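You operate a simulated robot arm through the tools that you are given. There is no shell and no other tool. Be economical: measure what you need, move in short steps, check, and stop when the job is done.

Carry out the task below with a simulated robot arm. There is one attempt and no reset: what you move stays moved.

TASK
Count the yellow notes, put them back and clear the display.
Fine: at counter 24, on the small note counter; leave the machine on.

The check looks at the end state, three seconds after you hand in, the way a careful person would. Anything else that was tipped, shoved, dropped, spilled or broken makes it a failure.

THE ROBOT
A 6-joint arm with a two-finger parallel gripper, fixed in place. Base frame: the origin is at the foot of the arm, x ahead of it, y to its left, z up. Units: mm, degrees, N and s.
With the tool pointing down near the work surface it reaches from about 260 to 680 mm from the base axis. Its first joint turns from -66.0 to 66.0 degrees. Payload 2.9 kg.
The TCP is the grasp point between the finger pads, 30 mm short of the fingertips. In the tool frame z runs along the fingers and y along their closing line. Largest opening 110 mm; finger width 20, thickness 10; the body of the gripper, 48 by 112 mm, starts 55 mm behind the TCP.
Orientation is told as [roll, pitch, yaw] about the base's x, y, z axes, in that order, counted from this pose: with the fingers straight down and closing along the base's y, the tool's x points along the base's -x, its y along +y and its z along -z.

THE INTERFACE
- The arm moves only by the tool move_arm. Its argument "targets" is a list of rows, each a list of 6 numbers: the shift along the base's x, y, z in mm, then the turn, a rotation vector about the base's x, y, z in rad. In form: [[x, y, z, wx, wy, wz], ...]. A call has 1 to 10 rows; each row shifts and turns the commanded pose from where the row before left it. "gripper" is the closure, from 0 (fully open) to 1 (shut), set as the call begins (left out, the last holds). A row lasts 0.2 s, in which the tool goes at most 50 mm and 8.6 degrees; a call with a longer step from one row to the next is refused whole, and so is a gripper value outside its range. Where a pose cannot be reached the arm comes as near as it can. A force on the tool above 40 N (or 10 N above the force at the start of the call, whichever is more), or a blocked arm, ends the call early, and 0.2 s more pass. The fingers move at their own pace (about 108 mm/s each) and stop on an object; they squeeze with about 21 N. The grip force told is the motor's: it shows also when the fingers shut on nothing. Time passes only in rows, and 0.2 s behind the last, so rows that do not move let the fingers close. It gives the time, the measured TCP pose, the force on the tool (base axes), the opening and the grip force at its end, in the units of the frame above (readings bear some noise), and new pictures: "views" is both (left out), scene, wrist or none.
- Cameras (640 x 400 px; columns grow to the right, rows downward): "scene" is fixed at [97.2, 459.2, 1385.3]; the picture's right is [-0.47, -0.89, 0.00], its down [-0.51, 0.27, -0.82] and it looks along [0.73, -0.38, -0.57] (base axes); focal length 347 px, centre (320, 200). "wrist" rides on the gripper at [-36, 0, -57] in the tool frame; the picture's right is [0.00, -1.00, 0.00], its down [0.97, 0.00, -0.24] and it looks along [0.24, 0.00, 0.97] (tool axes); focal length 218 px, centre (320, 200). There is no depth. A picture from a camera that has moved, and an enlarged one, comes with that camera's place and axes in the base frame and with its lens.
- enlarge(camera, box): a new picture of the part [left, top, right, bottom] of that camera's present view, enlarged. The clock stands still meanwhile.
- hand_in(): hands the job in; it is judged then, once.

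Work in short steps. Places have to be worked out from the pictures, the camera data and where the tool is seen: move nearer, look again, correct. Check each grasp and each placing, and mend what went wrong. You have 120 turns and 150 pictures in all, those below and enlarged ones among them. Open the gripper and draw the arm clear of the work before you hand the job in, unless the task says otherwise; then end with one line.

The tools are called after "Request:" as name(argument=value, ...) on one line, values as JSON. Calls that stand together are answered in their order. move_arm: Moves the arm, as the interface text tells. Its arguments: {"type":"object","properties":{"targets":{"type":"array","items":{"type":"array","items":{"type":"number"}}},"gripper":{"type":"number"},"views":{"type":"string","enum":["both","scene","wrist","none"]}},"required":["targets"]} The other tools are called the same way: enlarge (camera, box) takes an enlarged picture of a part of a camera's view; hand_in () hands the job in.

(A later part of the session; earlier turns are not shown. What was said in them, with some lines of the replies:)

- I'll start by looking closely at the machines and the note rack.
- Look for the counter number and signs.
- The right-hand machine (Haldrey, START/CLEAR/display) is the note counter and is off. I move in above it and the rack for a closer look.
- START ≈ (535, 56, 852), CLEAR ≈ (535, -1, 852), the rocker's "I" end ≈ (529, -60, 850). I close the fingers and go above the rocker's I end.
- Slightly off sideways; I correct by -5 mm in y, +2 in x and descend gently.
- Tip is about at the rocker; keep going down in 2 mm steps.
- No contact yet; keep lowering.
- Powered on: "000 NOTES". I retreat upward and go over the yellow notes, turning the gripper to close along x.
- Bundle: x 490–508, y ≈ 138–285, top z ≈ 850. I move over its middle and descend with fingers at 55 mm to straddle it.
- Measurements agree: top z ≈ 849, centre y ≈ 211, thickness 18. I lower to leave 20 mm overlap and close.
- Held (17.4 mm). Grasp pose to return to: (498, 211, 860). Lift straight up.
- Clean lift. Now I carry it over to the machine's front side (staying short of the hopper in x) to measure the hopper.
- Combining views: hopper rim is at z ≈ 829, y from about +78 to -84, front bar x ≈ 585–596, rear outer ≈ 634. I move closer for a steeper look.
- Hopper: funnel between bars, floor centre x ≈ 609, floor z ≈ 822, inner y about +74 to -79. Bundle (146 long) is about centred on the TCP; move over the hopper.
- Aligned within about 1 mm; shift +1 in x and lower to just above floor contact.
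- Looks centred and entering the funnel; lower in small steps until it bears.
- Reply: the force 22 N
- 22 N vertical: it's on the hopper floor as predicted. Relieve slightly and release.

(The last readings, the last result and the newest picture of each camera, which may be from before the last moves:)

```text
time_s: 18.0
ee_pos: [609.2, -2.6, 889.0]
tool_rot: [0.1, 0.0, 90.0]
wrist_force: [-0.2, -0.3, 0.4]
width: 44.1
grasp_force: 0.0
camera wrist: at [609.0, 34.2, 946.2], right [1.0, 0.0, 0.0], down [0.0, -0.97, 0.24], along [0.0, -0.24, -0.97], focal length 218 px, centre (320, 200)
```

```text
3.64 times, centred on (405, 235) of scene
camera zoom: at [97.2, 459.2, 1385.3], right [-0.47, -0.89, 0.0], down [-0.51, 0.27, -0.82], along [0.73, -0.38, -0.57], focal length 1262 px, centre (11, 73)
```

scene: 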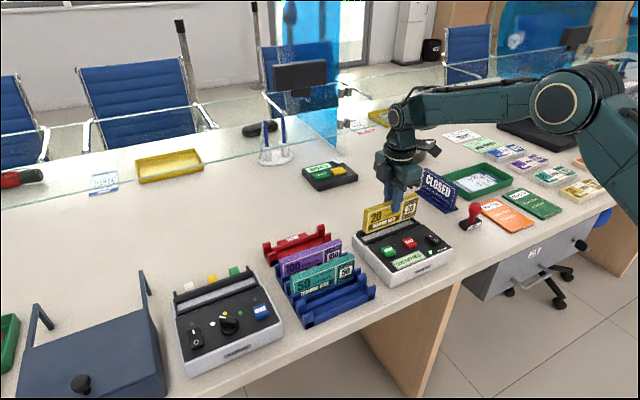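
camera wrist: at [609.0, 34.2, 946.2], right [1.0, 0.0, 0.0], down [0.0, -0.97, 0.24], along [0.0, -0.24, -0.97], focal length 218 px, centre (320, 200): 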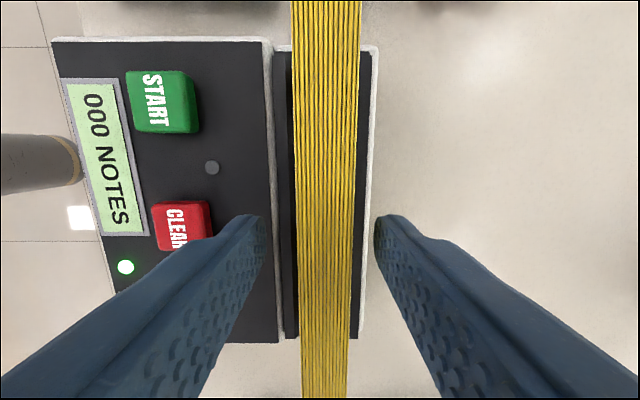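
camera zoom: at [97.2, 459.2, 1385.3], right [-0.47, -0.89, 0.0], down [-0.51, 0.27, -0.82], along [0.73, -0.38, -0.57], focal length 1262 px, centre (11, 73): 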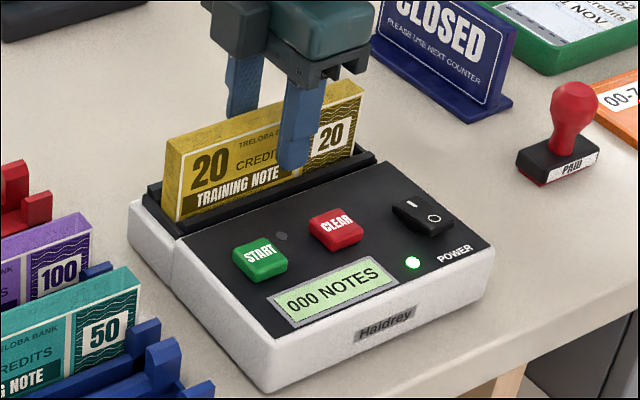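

Bundle stands in the hopper. Rise, close the fingers and go above START at about (537, 54).

Request:
move_arm(targets=[[0, 0, 35, 0, 0, 0], [0, 0, 30, 0, 0, 0], [-24, 18.5, 0, 0, 0, 0], [-24, 19, 0, 0, 0, 0], [-25, 19, 0, 0, 0, 0]], views="none")

Request:
move_arm(targets=[[0, 0, -20, 0, 0, 0], [0, 0, -30, 0, 0, 0], [0, 0, -15, 0, 0, 0]], gripper=1, views="wrist")

Request:
enlarge(camera="scene", box=[340, 180, 470, 290])

```text
time_s: 19.2
ee_pos: [536.9, 55.1, 953.5]
tool_rot: [-0.1, 0.1, 90.0]
wrist_force: [-0.2, 0.3, -0.1]
width: 44.1
grasp_force: 0.1
```

```text
time_s: 20.0
ee_pos: [536.7, 53.2, 890.1]
tool_rot: [0.1, 0.1, 90.0]
wrist_force: [0.1, -0.4, 0.0]
width: 0.2
grasp_force: 20.6
camera wrist: at [536.5, 89.9, 947.4], right [1.0, 0.0, 0.0], down [0.0, -0.97, 0.24], along [0.0, -0.24, -0.97], focal length 218 px, centre (320, 200)
```

wrist: 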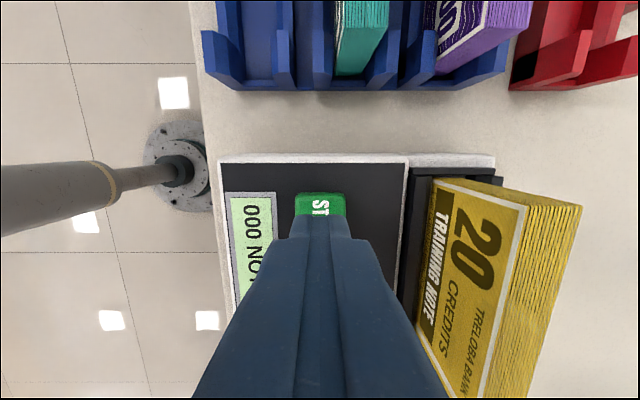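

```text
3.64 times, centred on (405, 235) of scene
camera zoom: at [97.2, 459.2, 1385.3], right [-0.47, -0.89, 0.0], down [-0.51, 0.27, -0.82], along [0.73, -0.38, -0.57], focal length 1262 px, centre (11, 73)
```

zoom: 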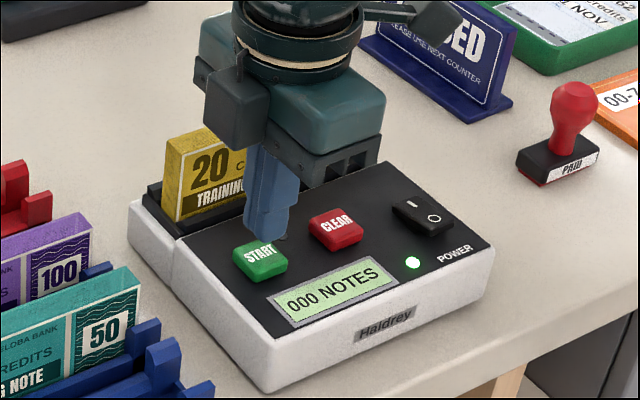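

Fingers are over START. Lower gently until it presses.

Request:
move_arm(targets=[[0, 0, -8, 0, 0, 0], [0, 0, -3, 0, 0, 0], [0, 0, -3, 0, 0, 0]], views="none")

Request:
enlarge(camera="scene", box=[340, 180, 470, 290])

```text
time_s: 20.8
ee_pos: [536.0, 55.1, 877.2]
tool_rot: [0.0, 0.0, 90.0]
wrist_force: [-0.5, -0.8, 0.3]
width: 0.0
grasp_force: 20.9
```

```text
3.64 times, centred on (405, 235) of scene
camera zoom: at [97.2, 459.2, 1385.3], right [-0.47, -0.89, 0.0], down [-0.51, 0.27, -0.82], along [0.73, -0.38, -0.57], focal length 1262 px, centre (11, 73)
```

zoom: 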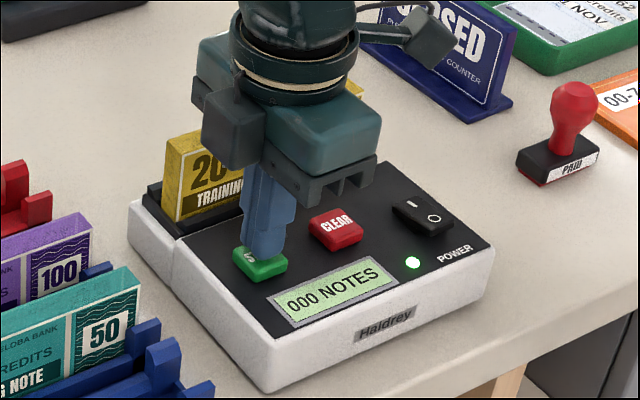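

Request:
move_arm(targets=[[0, 0, -1.5, 0, 0, 0], [0, 0, -1.5, 0, 0, 0], [0, 0, -1.5, 0, 0, 0]], views="none")

Request:
enlarge(camera="scene", box=[340, 180, 470, 290])

```text
time_s: 21.6
ee_pos: [537.6, 54.8, 872.1]
tool_rot: [0.0, 0.0, 90.0]
wrist_force: [-0.1, -0.1, 0.9]
width: 0.0
grasp_force: 20.5
```

```text
3.64 times, centred on (405, 235) of scene
camera zoom: at [97.1, 459.2, 1385.3], right [-0.47, -0.89, 0.0], down [-0.51, 0.27, -0.82], along [0.73, -0.38, -0.57], focal length 1262 px, centre (11, 73)
```

zoom: 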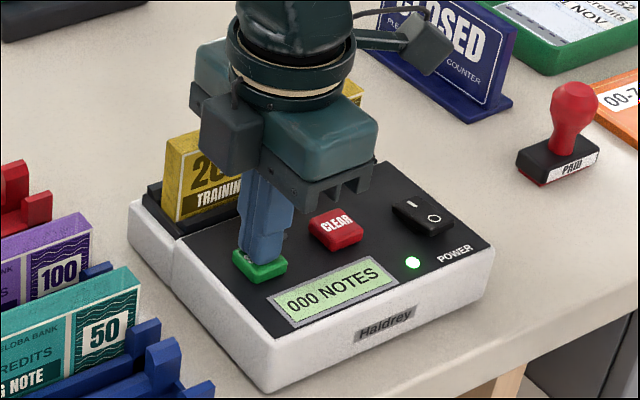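

Request:
move_arm(targets=[[0, 0, -1.5, 0, 0, 0], [0, 0, -1.5, 0, 0, 0]], views="none")

Request:
enlarge(camera="scene", box=[340, 180, 470, 290])

```text
time_s: 22.2
ee_pos: [536.7, 54.0, 869.4]
tool_rot: [-0.1, 0.0, 90.0]
wrist_force: [1.2, 0.2, 1.0]
width: 0.0
grasp_force: 20.7
```

```text
3.64 times, centred on (405, 235) of scene
camera zoom: at [97.1, 459.2, 1385.3], right [-0.47, -0.89, 0.0], down [-0.51, 0.27, -0.82], along [0.73, -0.38, -0.57], focal length 1262 px, centre (11, 73)
```

zoom: 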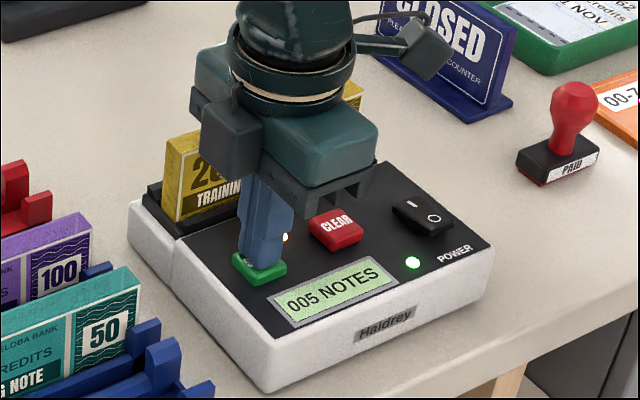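

Counting started ("005", amber light on). I lift off and wait for the count to finish.

Request:
move_arm(targets=[[0, 0, 10, 0, 0, 0], [0, 0, 20, 0, 0, 0], [0, 0, 30, 0, 0, 0], [0, 0, 30, 0, 0, 0], [0, 0, 0, 0, 0, 0], [0, 0, 0, 0, 0, 0], [0, 0, 0, 0, 0, 0], [0, 0, 0, 0, 0, 0], [0, 0, 0, 0, 0, 0], [0, 0, 0, 0, 0, 0]], views="wrist")

Request:
enlarge(camera="scene", box=[340, 180, 470, 290])

```text
time_s: 24.4
ee_pos: [535.0, 53.9, 958.2]
tool_rot: [0.0, 0.1, 90.0]
wrist_force: [-0.1, 0.4, 0.6]
width: 0.0
grasp_force: 21.3
camera wrist: at [535.1, 90.1, 1015.6], right [1.0, 0.0, 0.0], down [0.0, -0.97, 0.24], along [0.0, -0.24, -0.97], focal length 218 px, centre (320, 200)
```

wrist: 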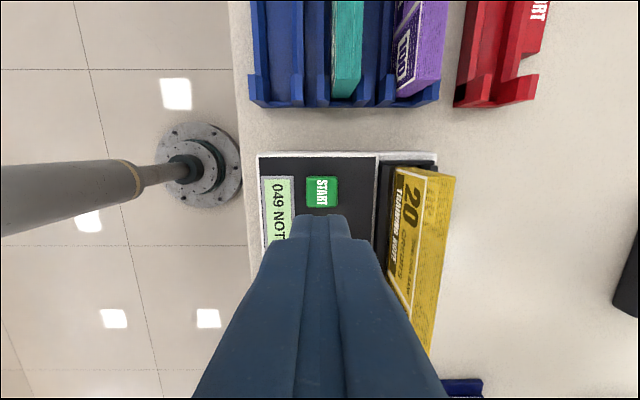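

```text
3.64 times, centred on (405, 235) of scene
camera zoom: at [97.2, 459.2, 1385.3], right [-0.47, -0.89, 0.0], down [-0.51, 0.27, -0.82], along [0.73, -0.38, -0.57], focal length 1262 px, centre (11, 73)
```

zoom: 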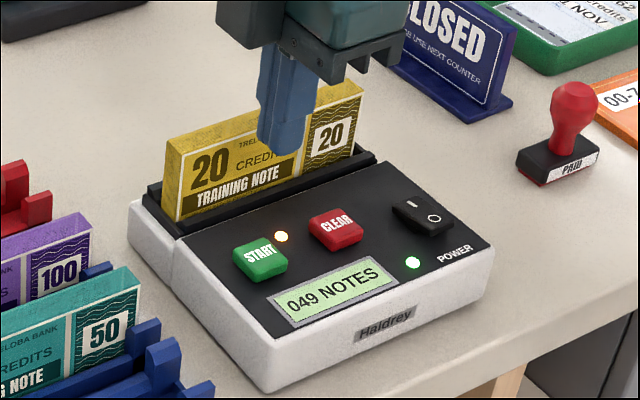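

At 049 and running. I return above the bundle meanwhile and wait.

Request:
move_arm(targets=[[25, -19, 0, 0, 0, 0], [24, -18.5, 0, 0, 0, 0], [24, -19, 0, 0, 0, 0], [0, 0, 0, 0, 0, 0], [0, 0, 0, 0, 0, 0], [0, 0, 0, 0, 0, 0], [0, 0, 0, 0, 0, 0], [0, 0, 0, 0, 0, 0], [0, 0, 0, 0, 0, 0], [0, 0, 0, 0, 0, 0]], gripper=0.5, views="wrist")

Request:
enlarge(camera="scene", box=[340, 180, 470, 290])

```text
time_s: 26.6
ee_pos: [609.3, -2.3, 959.1]
tool_rot: [0.0, 0.1, 90.0]
wrist_force: [0.1, -0.2, -0.1]
width: 55.1
grasp_force: 0.0
camera wrist: at [609.2, 33.8, 1015.5], right [1.0, 0.0, 0.0], down [0.0, -0.97, 0.24], along [0.0, -0.24, -0.97], focal length 218 px, centre (320, 200)
```

wrist: 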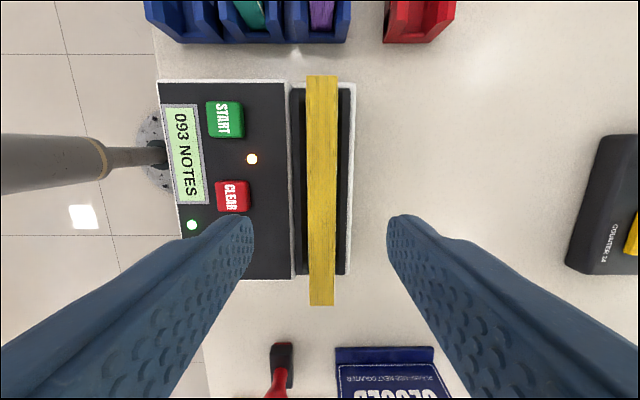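

```text
3.64 times, centred on (405, 235) of scene
camera zoom: at [97.2, 459.2, 1385.3], right [-0.47, -0.89, 0.0], down [-0.51, 0.27, -0.82], along [0.73, -0.38, -0.57], focal length 1262 px, centre (11, 73)
```

zoom: 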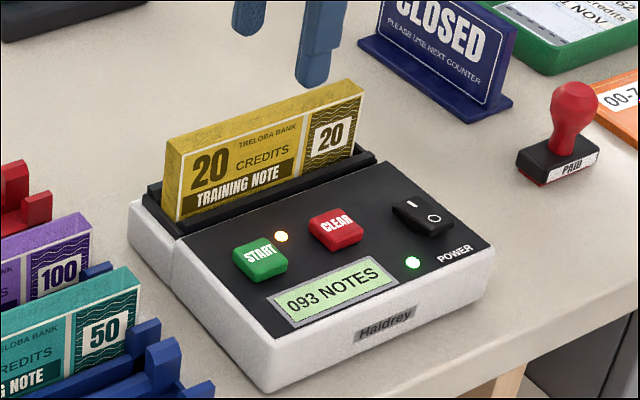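

Device confirms this is Counter 24. Still counting (093, light on); wait more.

Request:
move_arm(targets=[[0, 0, 0, 0, 0, 0], [0, 0, 0, 0, 0, 0], [0, 0, 0, 0, 0, 0], [0, 0, 0, 0, 0, 0], [0, 0, 0, 0, 0, 0], [0, 0, 0, 0, 0, 0], [0, 0, 0, 0, 0, 0], [0, 0, 0, 0, 0, 0], [0, 0, 0, 0, 0, 0], [0, 0, 0, 0, 0, 0]], views="none")

Request:
enlarge(camera="wrist", box=[150, 60, 370, 320])

```text
time_s: 28.8
ee_pos: [608.9, -3.1, 958.0]
tool_rot: [0.1, 0.0, 90.1]
wrist_force: [1.0, -0.1, 0.3]
width: 55.0
grasp_force: 0.0
```

```text
1.54 times, centred on (260, 190) of wrist
camera zoom: at [609.2, 33.8, 1015.5], right [1.0, 0.0, 0.0], down [0.0, -0.97, 0.24], along [0.0, -0.24, -0.97], focal length 336 px, centre (412, 215)
```

zoom: 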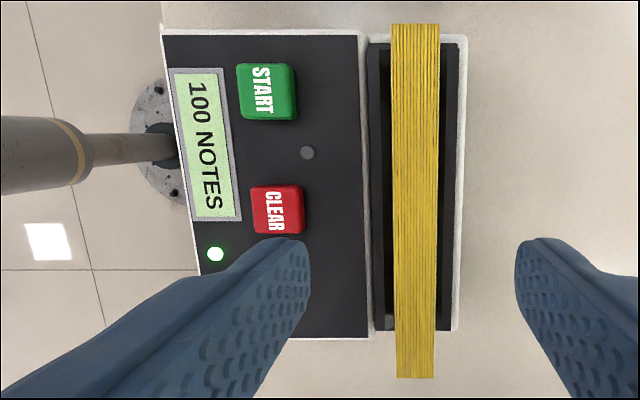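

Count finished: 100 notes, amber light off. Descend and regrip the bundle.

Request:
move_arm(targets=[[1, 0, -30, 0, 0, 0], [0, 0, -25, 0, 0, 0], [0, 0, -14, 0, 0, 0]], views="wrist")

Request:
move_arm(targets=[[0, 0, 0, 0, 0, 0], [0, 0, 0, 0, 0, 0]], gripper=1, views="wrist")

```text
time_s: 29.6
ee_pos: [611.7, -3.2, 890.6]
tool_rot: [0.1, 0.0, 90.0]
wrist_force: [-0.6, 0.5, -1.0]
width: 55.2
grasp_force: 0.0
camera wrist: at [611.3, 33.5, 947.5], right [1.0, 0.0, 0.0], down [0.0, -0.97, 0.24], along [0.0, -0.24, -0.97], focal length 218 px, centre (320, 200)
```

wrist: 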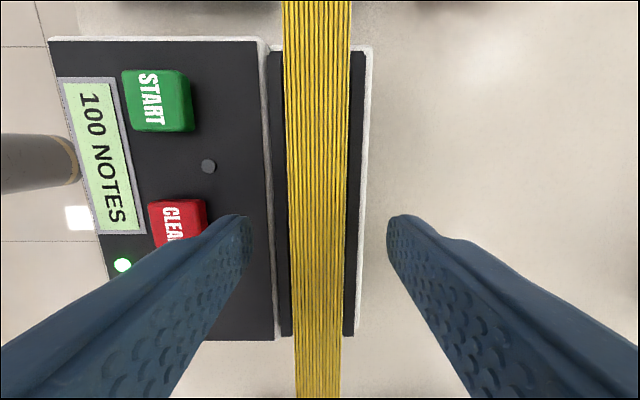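

```text
time_s: 30.2
ee_pos: [611.5, -4.0, 889.1]
tool_rot: [0.0, 0.0, 90.0]
wrist_force: [-0.9, 0.2, 0.9]
width: 17.6
grasp_force: 21.5
camera wrist: at [611.2, 33.5, 947.5], right [1.0, 0.0, 0.0], down [0.0, -0.97, 0.24], along [0.0, -0.24, -0.97], focal length 218 px, centre (320, 200)
```

wrist: 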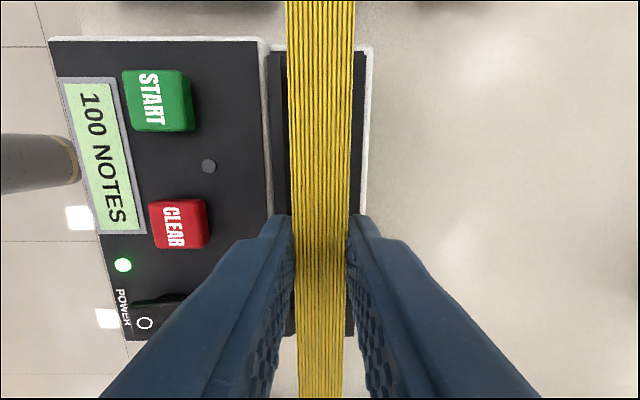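

Held at 17.6 mm (about 6 mm deeper on the bundle than before). Lift straight up.

Request:
move_arm(targets=[[0, 0, 10, 0, 0, 0], [0, 0, 25, 0, 0, 0], [0, 0, 35, 0, 0, 0], [0, 0, 20, 0, 0, 0]], views="both")

```text
time_s: 31.2
ee_pos: [611.8, -1.8, 980.3]
tool_rot: [0.0, 0.0, 90.0]
wrist_force: [0.2, -0.7, -1.3]
width: 17.4
grasp_force: 20.9
camera wrist: at [611.5, 34.5, 1037.7], right [1.0, 0.0, 0.0], down [0.0, -0.97, 0.24], along [0.0, -0.24, -0.97], focal length 218 px, centre (320, 200)
```

scene: 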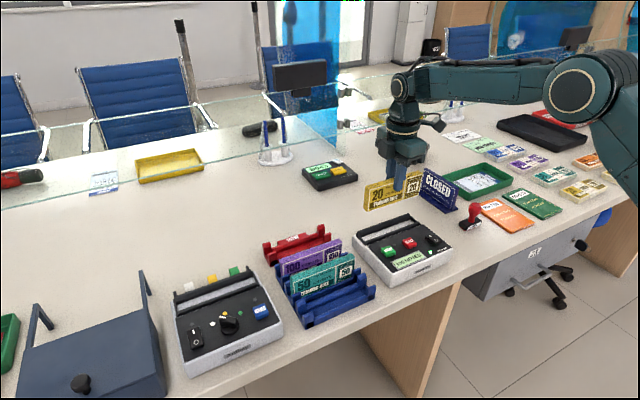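
wrist: 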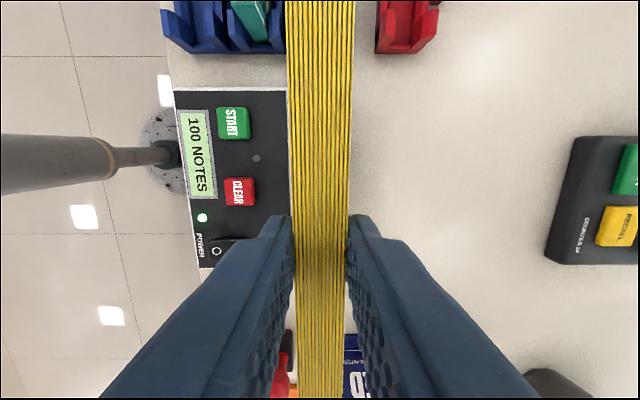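

Move back over the yellow slot at the original grasp x, y.

Request:
move_arm(targets=[[-18.75, 35.6, 0, 0, 0, 0], [-18.75, 35.6, 0, 0, 0, 0], [-18.75, 35.6, 0, 0, 0, 0], [-18.75, 35.6, 0, 0, 0, 0], [-18.75, 35.6, 0, 0, 0, 0], [-18.75, 35.5, 0, 0, 0, 0], [0, 0, -30, 0, 0, 0], [0, 0, -25, 0, 0, 0]], views="wrist")

Request:
enlarge(camera="scene", box=[260, 200, 400, 335])

```text
time_s: 33.0
ee_pos: [497.3, 212.0, 924.7]
tool_rot: [0.0, 0.0, 90.0]
wrist_force: [0.7, -0.6, -0.6]
width: 17.3
grasp_force: 21.2
camera wrist: at [497.0, 248.0, 981.9], right [1.0, 0.0, 0.0], down [0.0, -0.97, 0.24], along [0.0, -0.24, -0.97], focal length 218 px, centre (320, 200)
```

wrist: 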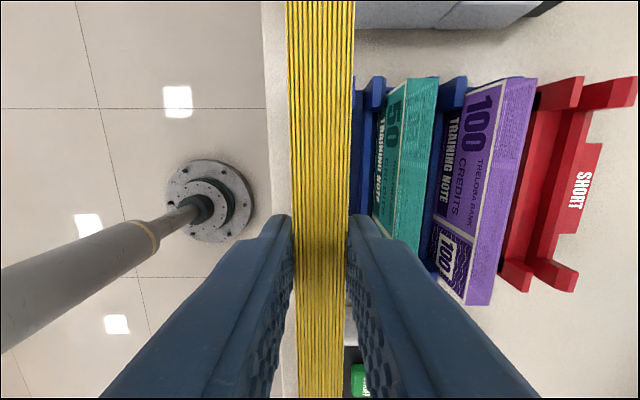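

```text
2.96 times, centred on (330, 268) of scene
camera zoom: at [97.2, 459.2, 1385.3], right [-0.47, -0.89, 0.0], down [-0.51, 0.27, -0.82], along [0.73, -0.38, -0.57], focal length 1028 px, centre (290, 0)
```

zoom: 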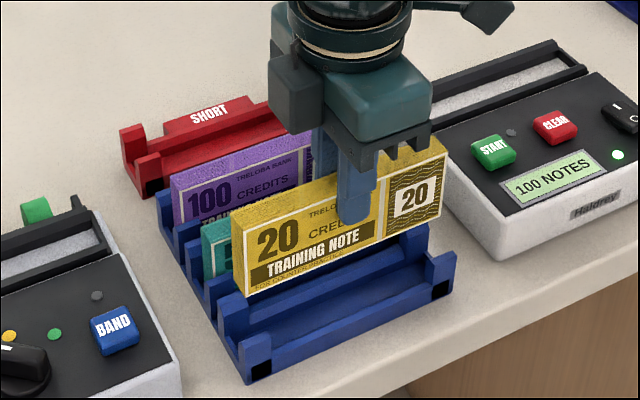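

Aligned over the empty slot. Lower into it (contact expected at TCP ≈ 854).

Request:
move_arm(targets=[[0, 0, -20, 0, 0, 0], [0, 0, -12, 0, 0, 0], [0, 0, -8, 0, 0, 0]], views="wrist")

Request:
enlarge(camera="scene", box=[260, 200, 400, 335])

```text
time_s: 33.8
ee_pos: [498.0, 211.9, 884.6]
tool_rot: [-0.1, 0.1, 90.1]
wrist_force: [-0.7, -0.4, -1.5]
width: 17.4
grasp_force: 20.7
camera wrist: at [497.7, 247.9, 941.3], right [1.0, 0.0, 0.0], down [0.0, -0.97, 0.24], along [0.0, -0.24, -0.97], focal length 218 px, centre (320, 200)
```

wrist: 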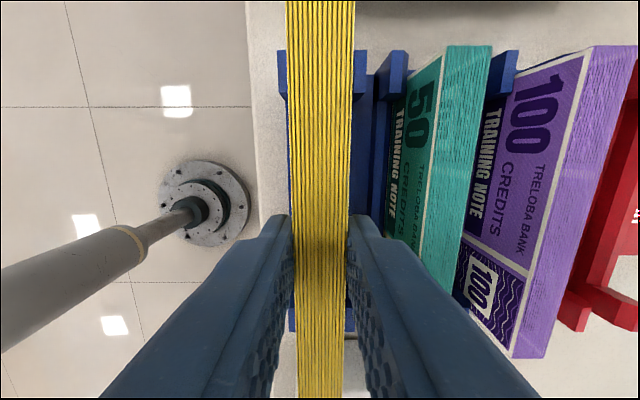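

```text
2.96 times, centred on (330, 268) of scene
camera zoom: at [97.2, 459.2, 1385.3], right [-0.47, -0.89, 0.0], down [-0.51, 0.27, -0.82], along [0.73, -0.38, -0.57], focal length 1028 px, centre (290, 0)
```

zoom: 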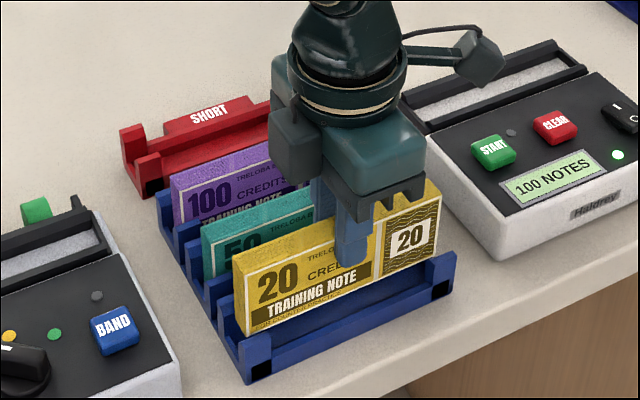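

Centred between the posts; continue down.

Request:
move_arm(targets=[[0, 0, -10, 0, 0, 0], [0, 0, -8, 0, 0, 0], [0, 0, -5, 0, 0, 0], [0, 0, -3, 0, 0, 0]], views="none")

Request:
move_arm(targets=[[0, 0, -2, 0, 0, 0], [0, 0, -2, 0, 0, 0]], views="wrist")

Request:
enlarge(camera="scene", box=[260, 200, 400, 335])

```text
time_s: 34.8
ee_pos: [497.9, 211.3, 858.0]
tool_rot: [0.0, 0.0, 90.0]
wrist_force: [0.5, 0.2, -1.6]
width: 17.2
grasp_force: 20.9
```

```text
time_s: 35.4
ee_pos: [498.2, 212.3, 855.9]
tool_rot: [0.0, 0.0, 90.0]
wrist_force: [-3.8, -1.4, 9.2]
width: 17.3
grasp_force: 21.3
camera wrist: at [497.7, 247.7, 912.4], right [1.0, 0.0, 0.0], down [0.0, -0.97, 0.24], along [0.0, -0.24, -0.97], focal length 218 px, centre (320, 200)
```

wrist: 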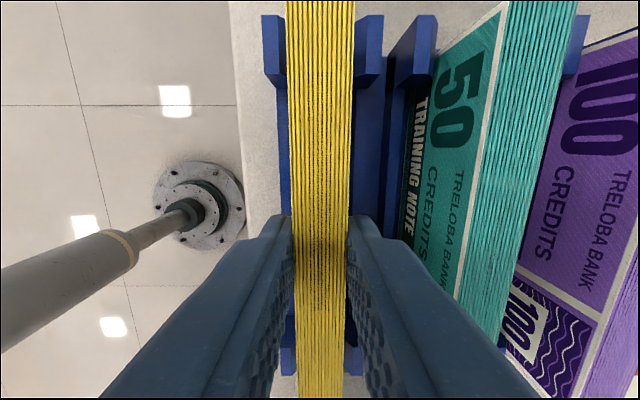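

```text
2.96 times, centred on (330, 268) of scene
camera zoom: at [96.9, 459.1, 1385.3], right [-0.47, -0.89, 0.0], down [-0.51, 0.27, -0.82], along [0.73, -0.38, -0.57], focal length 1028 px, centre (290, 0)
```

zoom: 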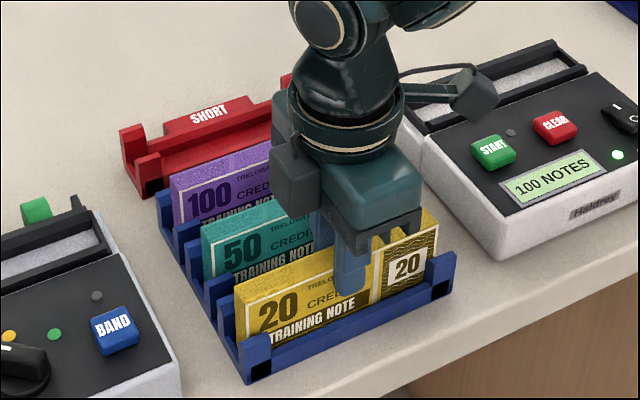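

Seated in the slot (contact force at the expected height). Release.

Request:
move_arm(targets=[[0, 0, 0, 0, 0, 0], [0, 0, 0, 0, 0, 0]], gripper=0.55, views="none")

Request:
move_arm(targets=[[0, 0, 20, 0, 0, 0], [0, 0, 35, 0, 0, 0], [0, 0, 40, 0, 0, 0]], views="wrist")

Request:
enlarge(camera="scene", box=[260, 200, 400, 335])

```text
time_s: 36.0
ee_pos: [498.2, 212.4, 852.6]
tool_rot: [0.1, 0.0, 89.9]
wrist_force: [-0.1, -0.4, 0.2]
width: 49.6
grasp_force: 0.0
```

```text
time_s: 36.8
ee_pos: [498.3, 213.3, 951.2]
tool_rot: [0.0, 0.0, 89.9]
wrist_force: [-0.3, -0.4, -1.4]
width: 49.3
grasp_force: 0.1
camera wrist: at [497.6, 247.9, 1008.1], right [1.0, 0.0, 0.0], down [0.0, -0.97, 0.24], along [0.0, -0.24, -0.97], focal length 218 px, centre (320, 200)
```

wrist: 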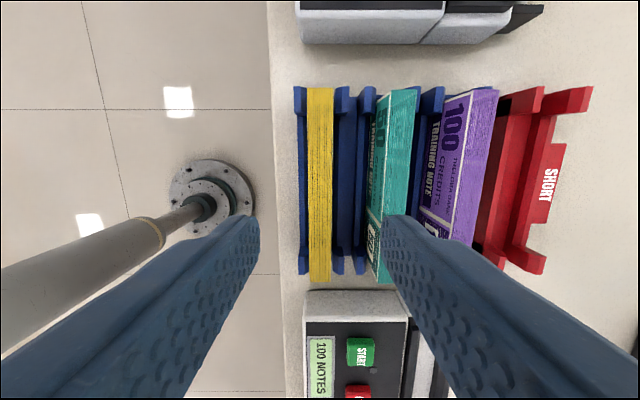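

```text
2.96 times, centred on (330, 268) of scene
camera zoom: at [97.1, 459.2, 1385.3], right [-0.47, -0.89, 0.0], down [-0.51, 0.27, -0.82], along [0.73, -0.38, -0.57], focal length 1028 px, centre (290, 0)
```

zoom: 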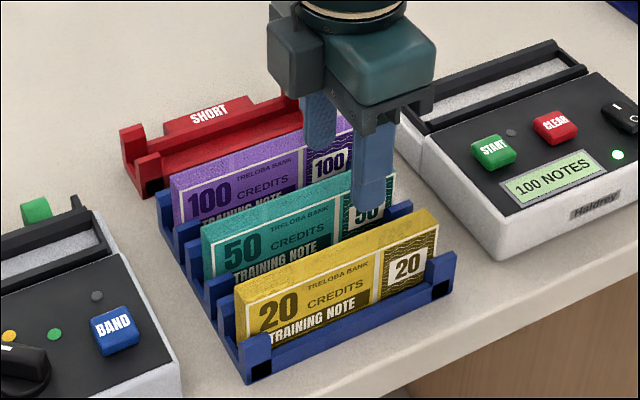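

The yellow notes stand back in their slot. Next: CLEAR at about (537, -5), fingers closed.

Request:
move_arm(targets=[[6.5, -36, 0, 0, 0, 0], [6.5, -36, 0, 0, 0, 0], [6.5, -36, 0, 0, 0, 0], [6.5, -36, 0, 0, 0, 0], [6.5, -36, 0, 0, 0, 0], [6, -36, 0, 0, 0, 0], [0, 0, -30, 0, 0, 0], [0, 0, -30, 0, 0, 0]], gripper=1, views="wrist")

Request:
enlarge(camera="scene", box=[340, 180, 470, 290])

```text
time_s: 38.6
ee_pos: [536.1, -4.1, 889.6]
tool_rot: [-0.1, -0.1, 89.9]
wrist_force: [0.7, 0.4, -0.4]
width: 0.1
grasp_force: 21.0
camera wrist: at [536.7, 31.8, 946.5], right [1.0, 0.0, 0.0], down [0.0, -0.97, 0.24], along [0.0, -0.24, -0.97], focal length 218 px, centre (320, 200)
```

wrist: 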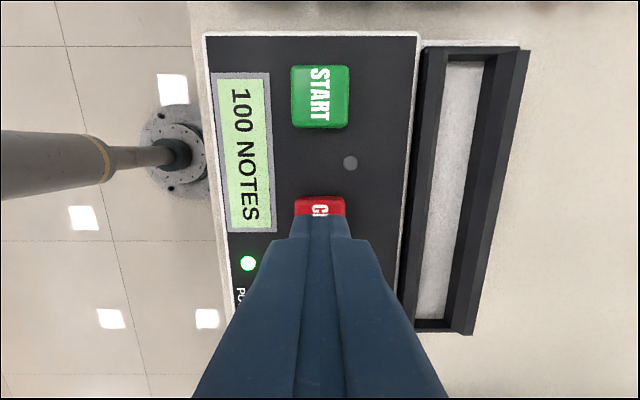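

```text
3.64 times, centred on (405, 235) of scene
camera zoom: at [97.2, 459.2, 1385.3], right [-0.47, -0.89, 0.0], down [-0.51, 0.27, -0.82], along [0.73, -0.38, -0.57], focal length 1262 px, centre (11, 73)
```

zoom: 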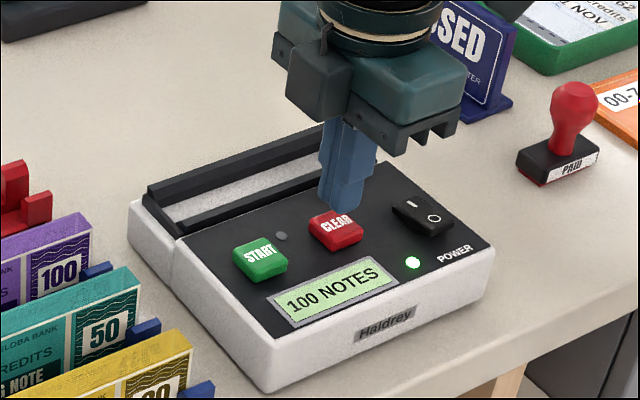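

Aligned over CLEAR just as over START; press to the same depth (TCP ≈ 869).

Request:
move_arm(targets=[[0, 0, -8, 0, 0, 0], [0, 0, -6, 0, 0, 0], [0, 0, -3, 0, 0, 0], [0, 0, -2, 0, 0, 0], [0, 0, -2, 0, 0, 0]], views="none")

Request:
enlarge(camera="scene", box=[340, 180, 470, 290])

```text
time_s: 39.8
ee_pos: [537.3, -5.0, 868.2]
tool_rot: [0.0, 0.0, 90.0]
wrist_force: [0.4, 0.2, 1.8]
width: 0.1
grasp_force: 20.7
```

```text
3.64 times, centred on (405, 235) of scene
camera zoom: at [97.1, 459.2, 1385.3], right [-0.47, -0.89, 0.0], down [-0.51, 0.27, -0.82], along [0.73, -0.38, -0.57], focal length 1262 px, centre (11, 73)
```

zoom: 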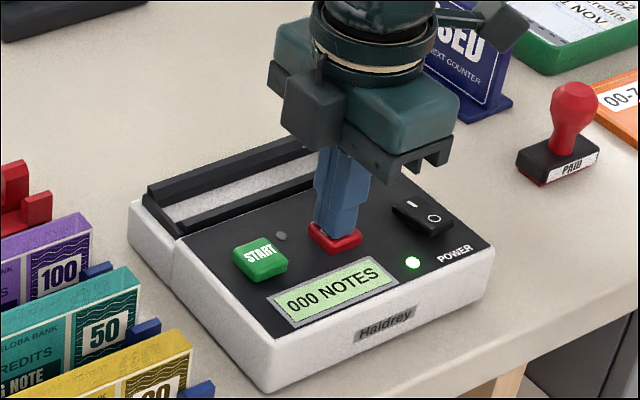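

Display cleared to 000, power on. Retreat up and back, open the gripper, and check.

Request:
move_arm(targets=[[0, 0, 20, 0, 0, 0], [0, 0, 40, 0, 0, 0], [0, 0, 45, 0, 0, 0], [-20, 0, 40, 0, 0, 0], [-30, 0, 35, 0, 0, 0], [-30, 0, 30, 0, 0, 0], [-30, 0, 20, 0, 0, 0]], views="none")

Request:
move_arm(targets=[[0, 0, 0, 0, 0, 0], [0, 0, 0, 0, 0, 0], [0, 0, 0, 0, 0, 0]], gripper=0, views="both")

Request:
enlarge(camera="scene", box=[250, 180, 470, 335])

```text
time_s: 41.4
ee_pos: [425.7, -2.6, 1097.1]
tool_rot: [0.1, -0.1, 90.0]
wrist_force: [0.5, 0.6, -0.3]
width: 0.1
grasp_force: 21.4
```

```text
time_s: 42.2
ee_pos: [426.1, -3.5, 1099.2]
tool_rot: [-0.1, 0.0, 90.1]
wrist_force: [-0.3, 0.7, 0.6]
width: 110.0
grasp_force: 0.1
camera wrist: at [425.5, 33.0, 1155.9], right [1.0, 0.0, 0.0], down [0.0, -0.97, 0.24], along [0.0, -0.24, -0.97], focal length 218 px, centre (320, 200)
```

scene: 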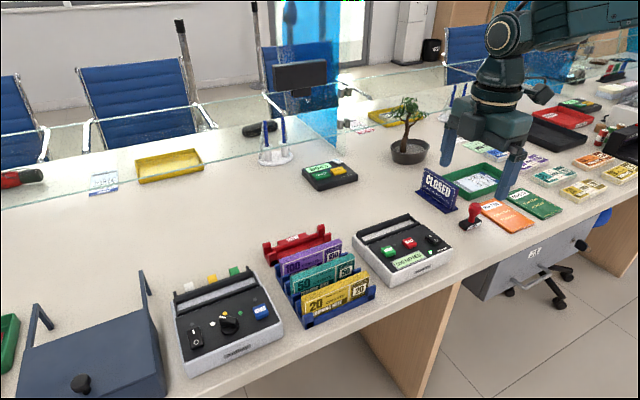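
wrist: 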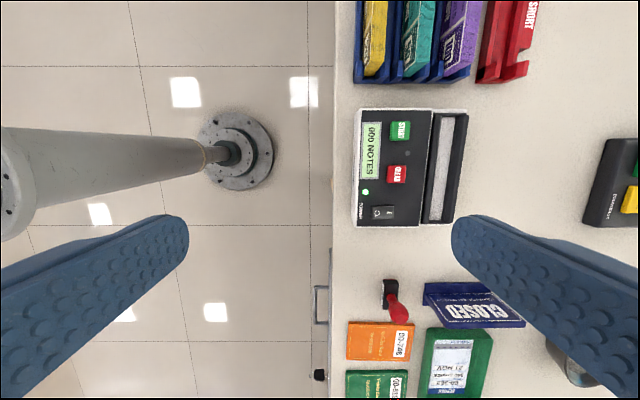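

```text
2.58 times, centred on (360, 258) of scene
camera zoom: at [97.2, 459.2, 1385.3], right [-0.47, -0.89, 0.0], down [-0.51, 0.27, -0.82], along [0.73, -0.38, -0.57], focal length 896 px, centre (217, 52)
```

zoom: 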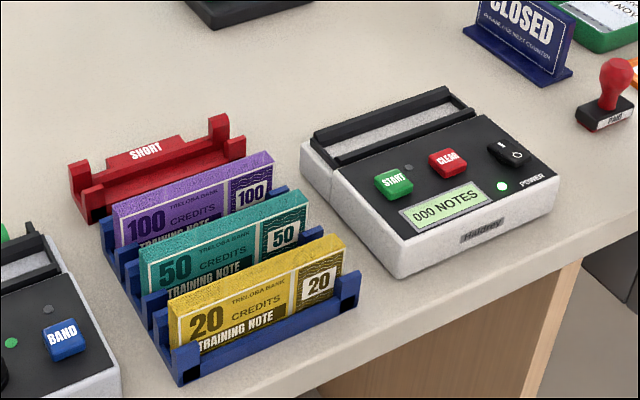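

Everything is in place: the notes are in their slot, the display reads 000, the power light is on, and the arm is clear. I hand the job in.

Request:
hand_in()

```text
The job is handed in.
```

I counted the yellow notes on the small note counter at counter 24 (100 notes), put them back in their rack slot, cleared the display to 000 and left the machine on.
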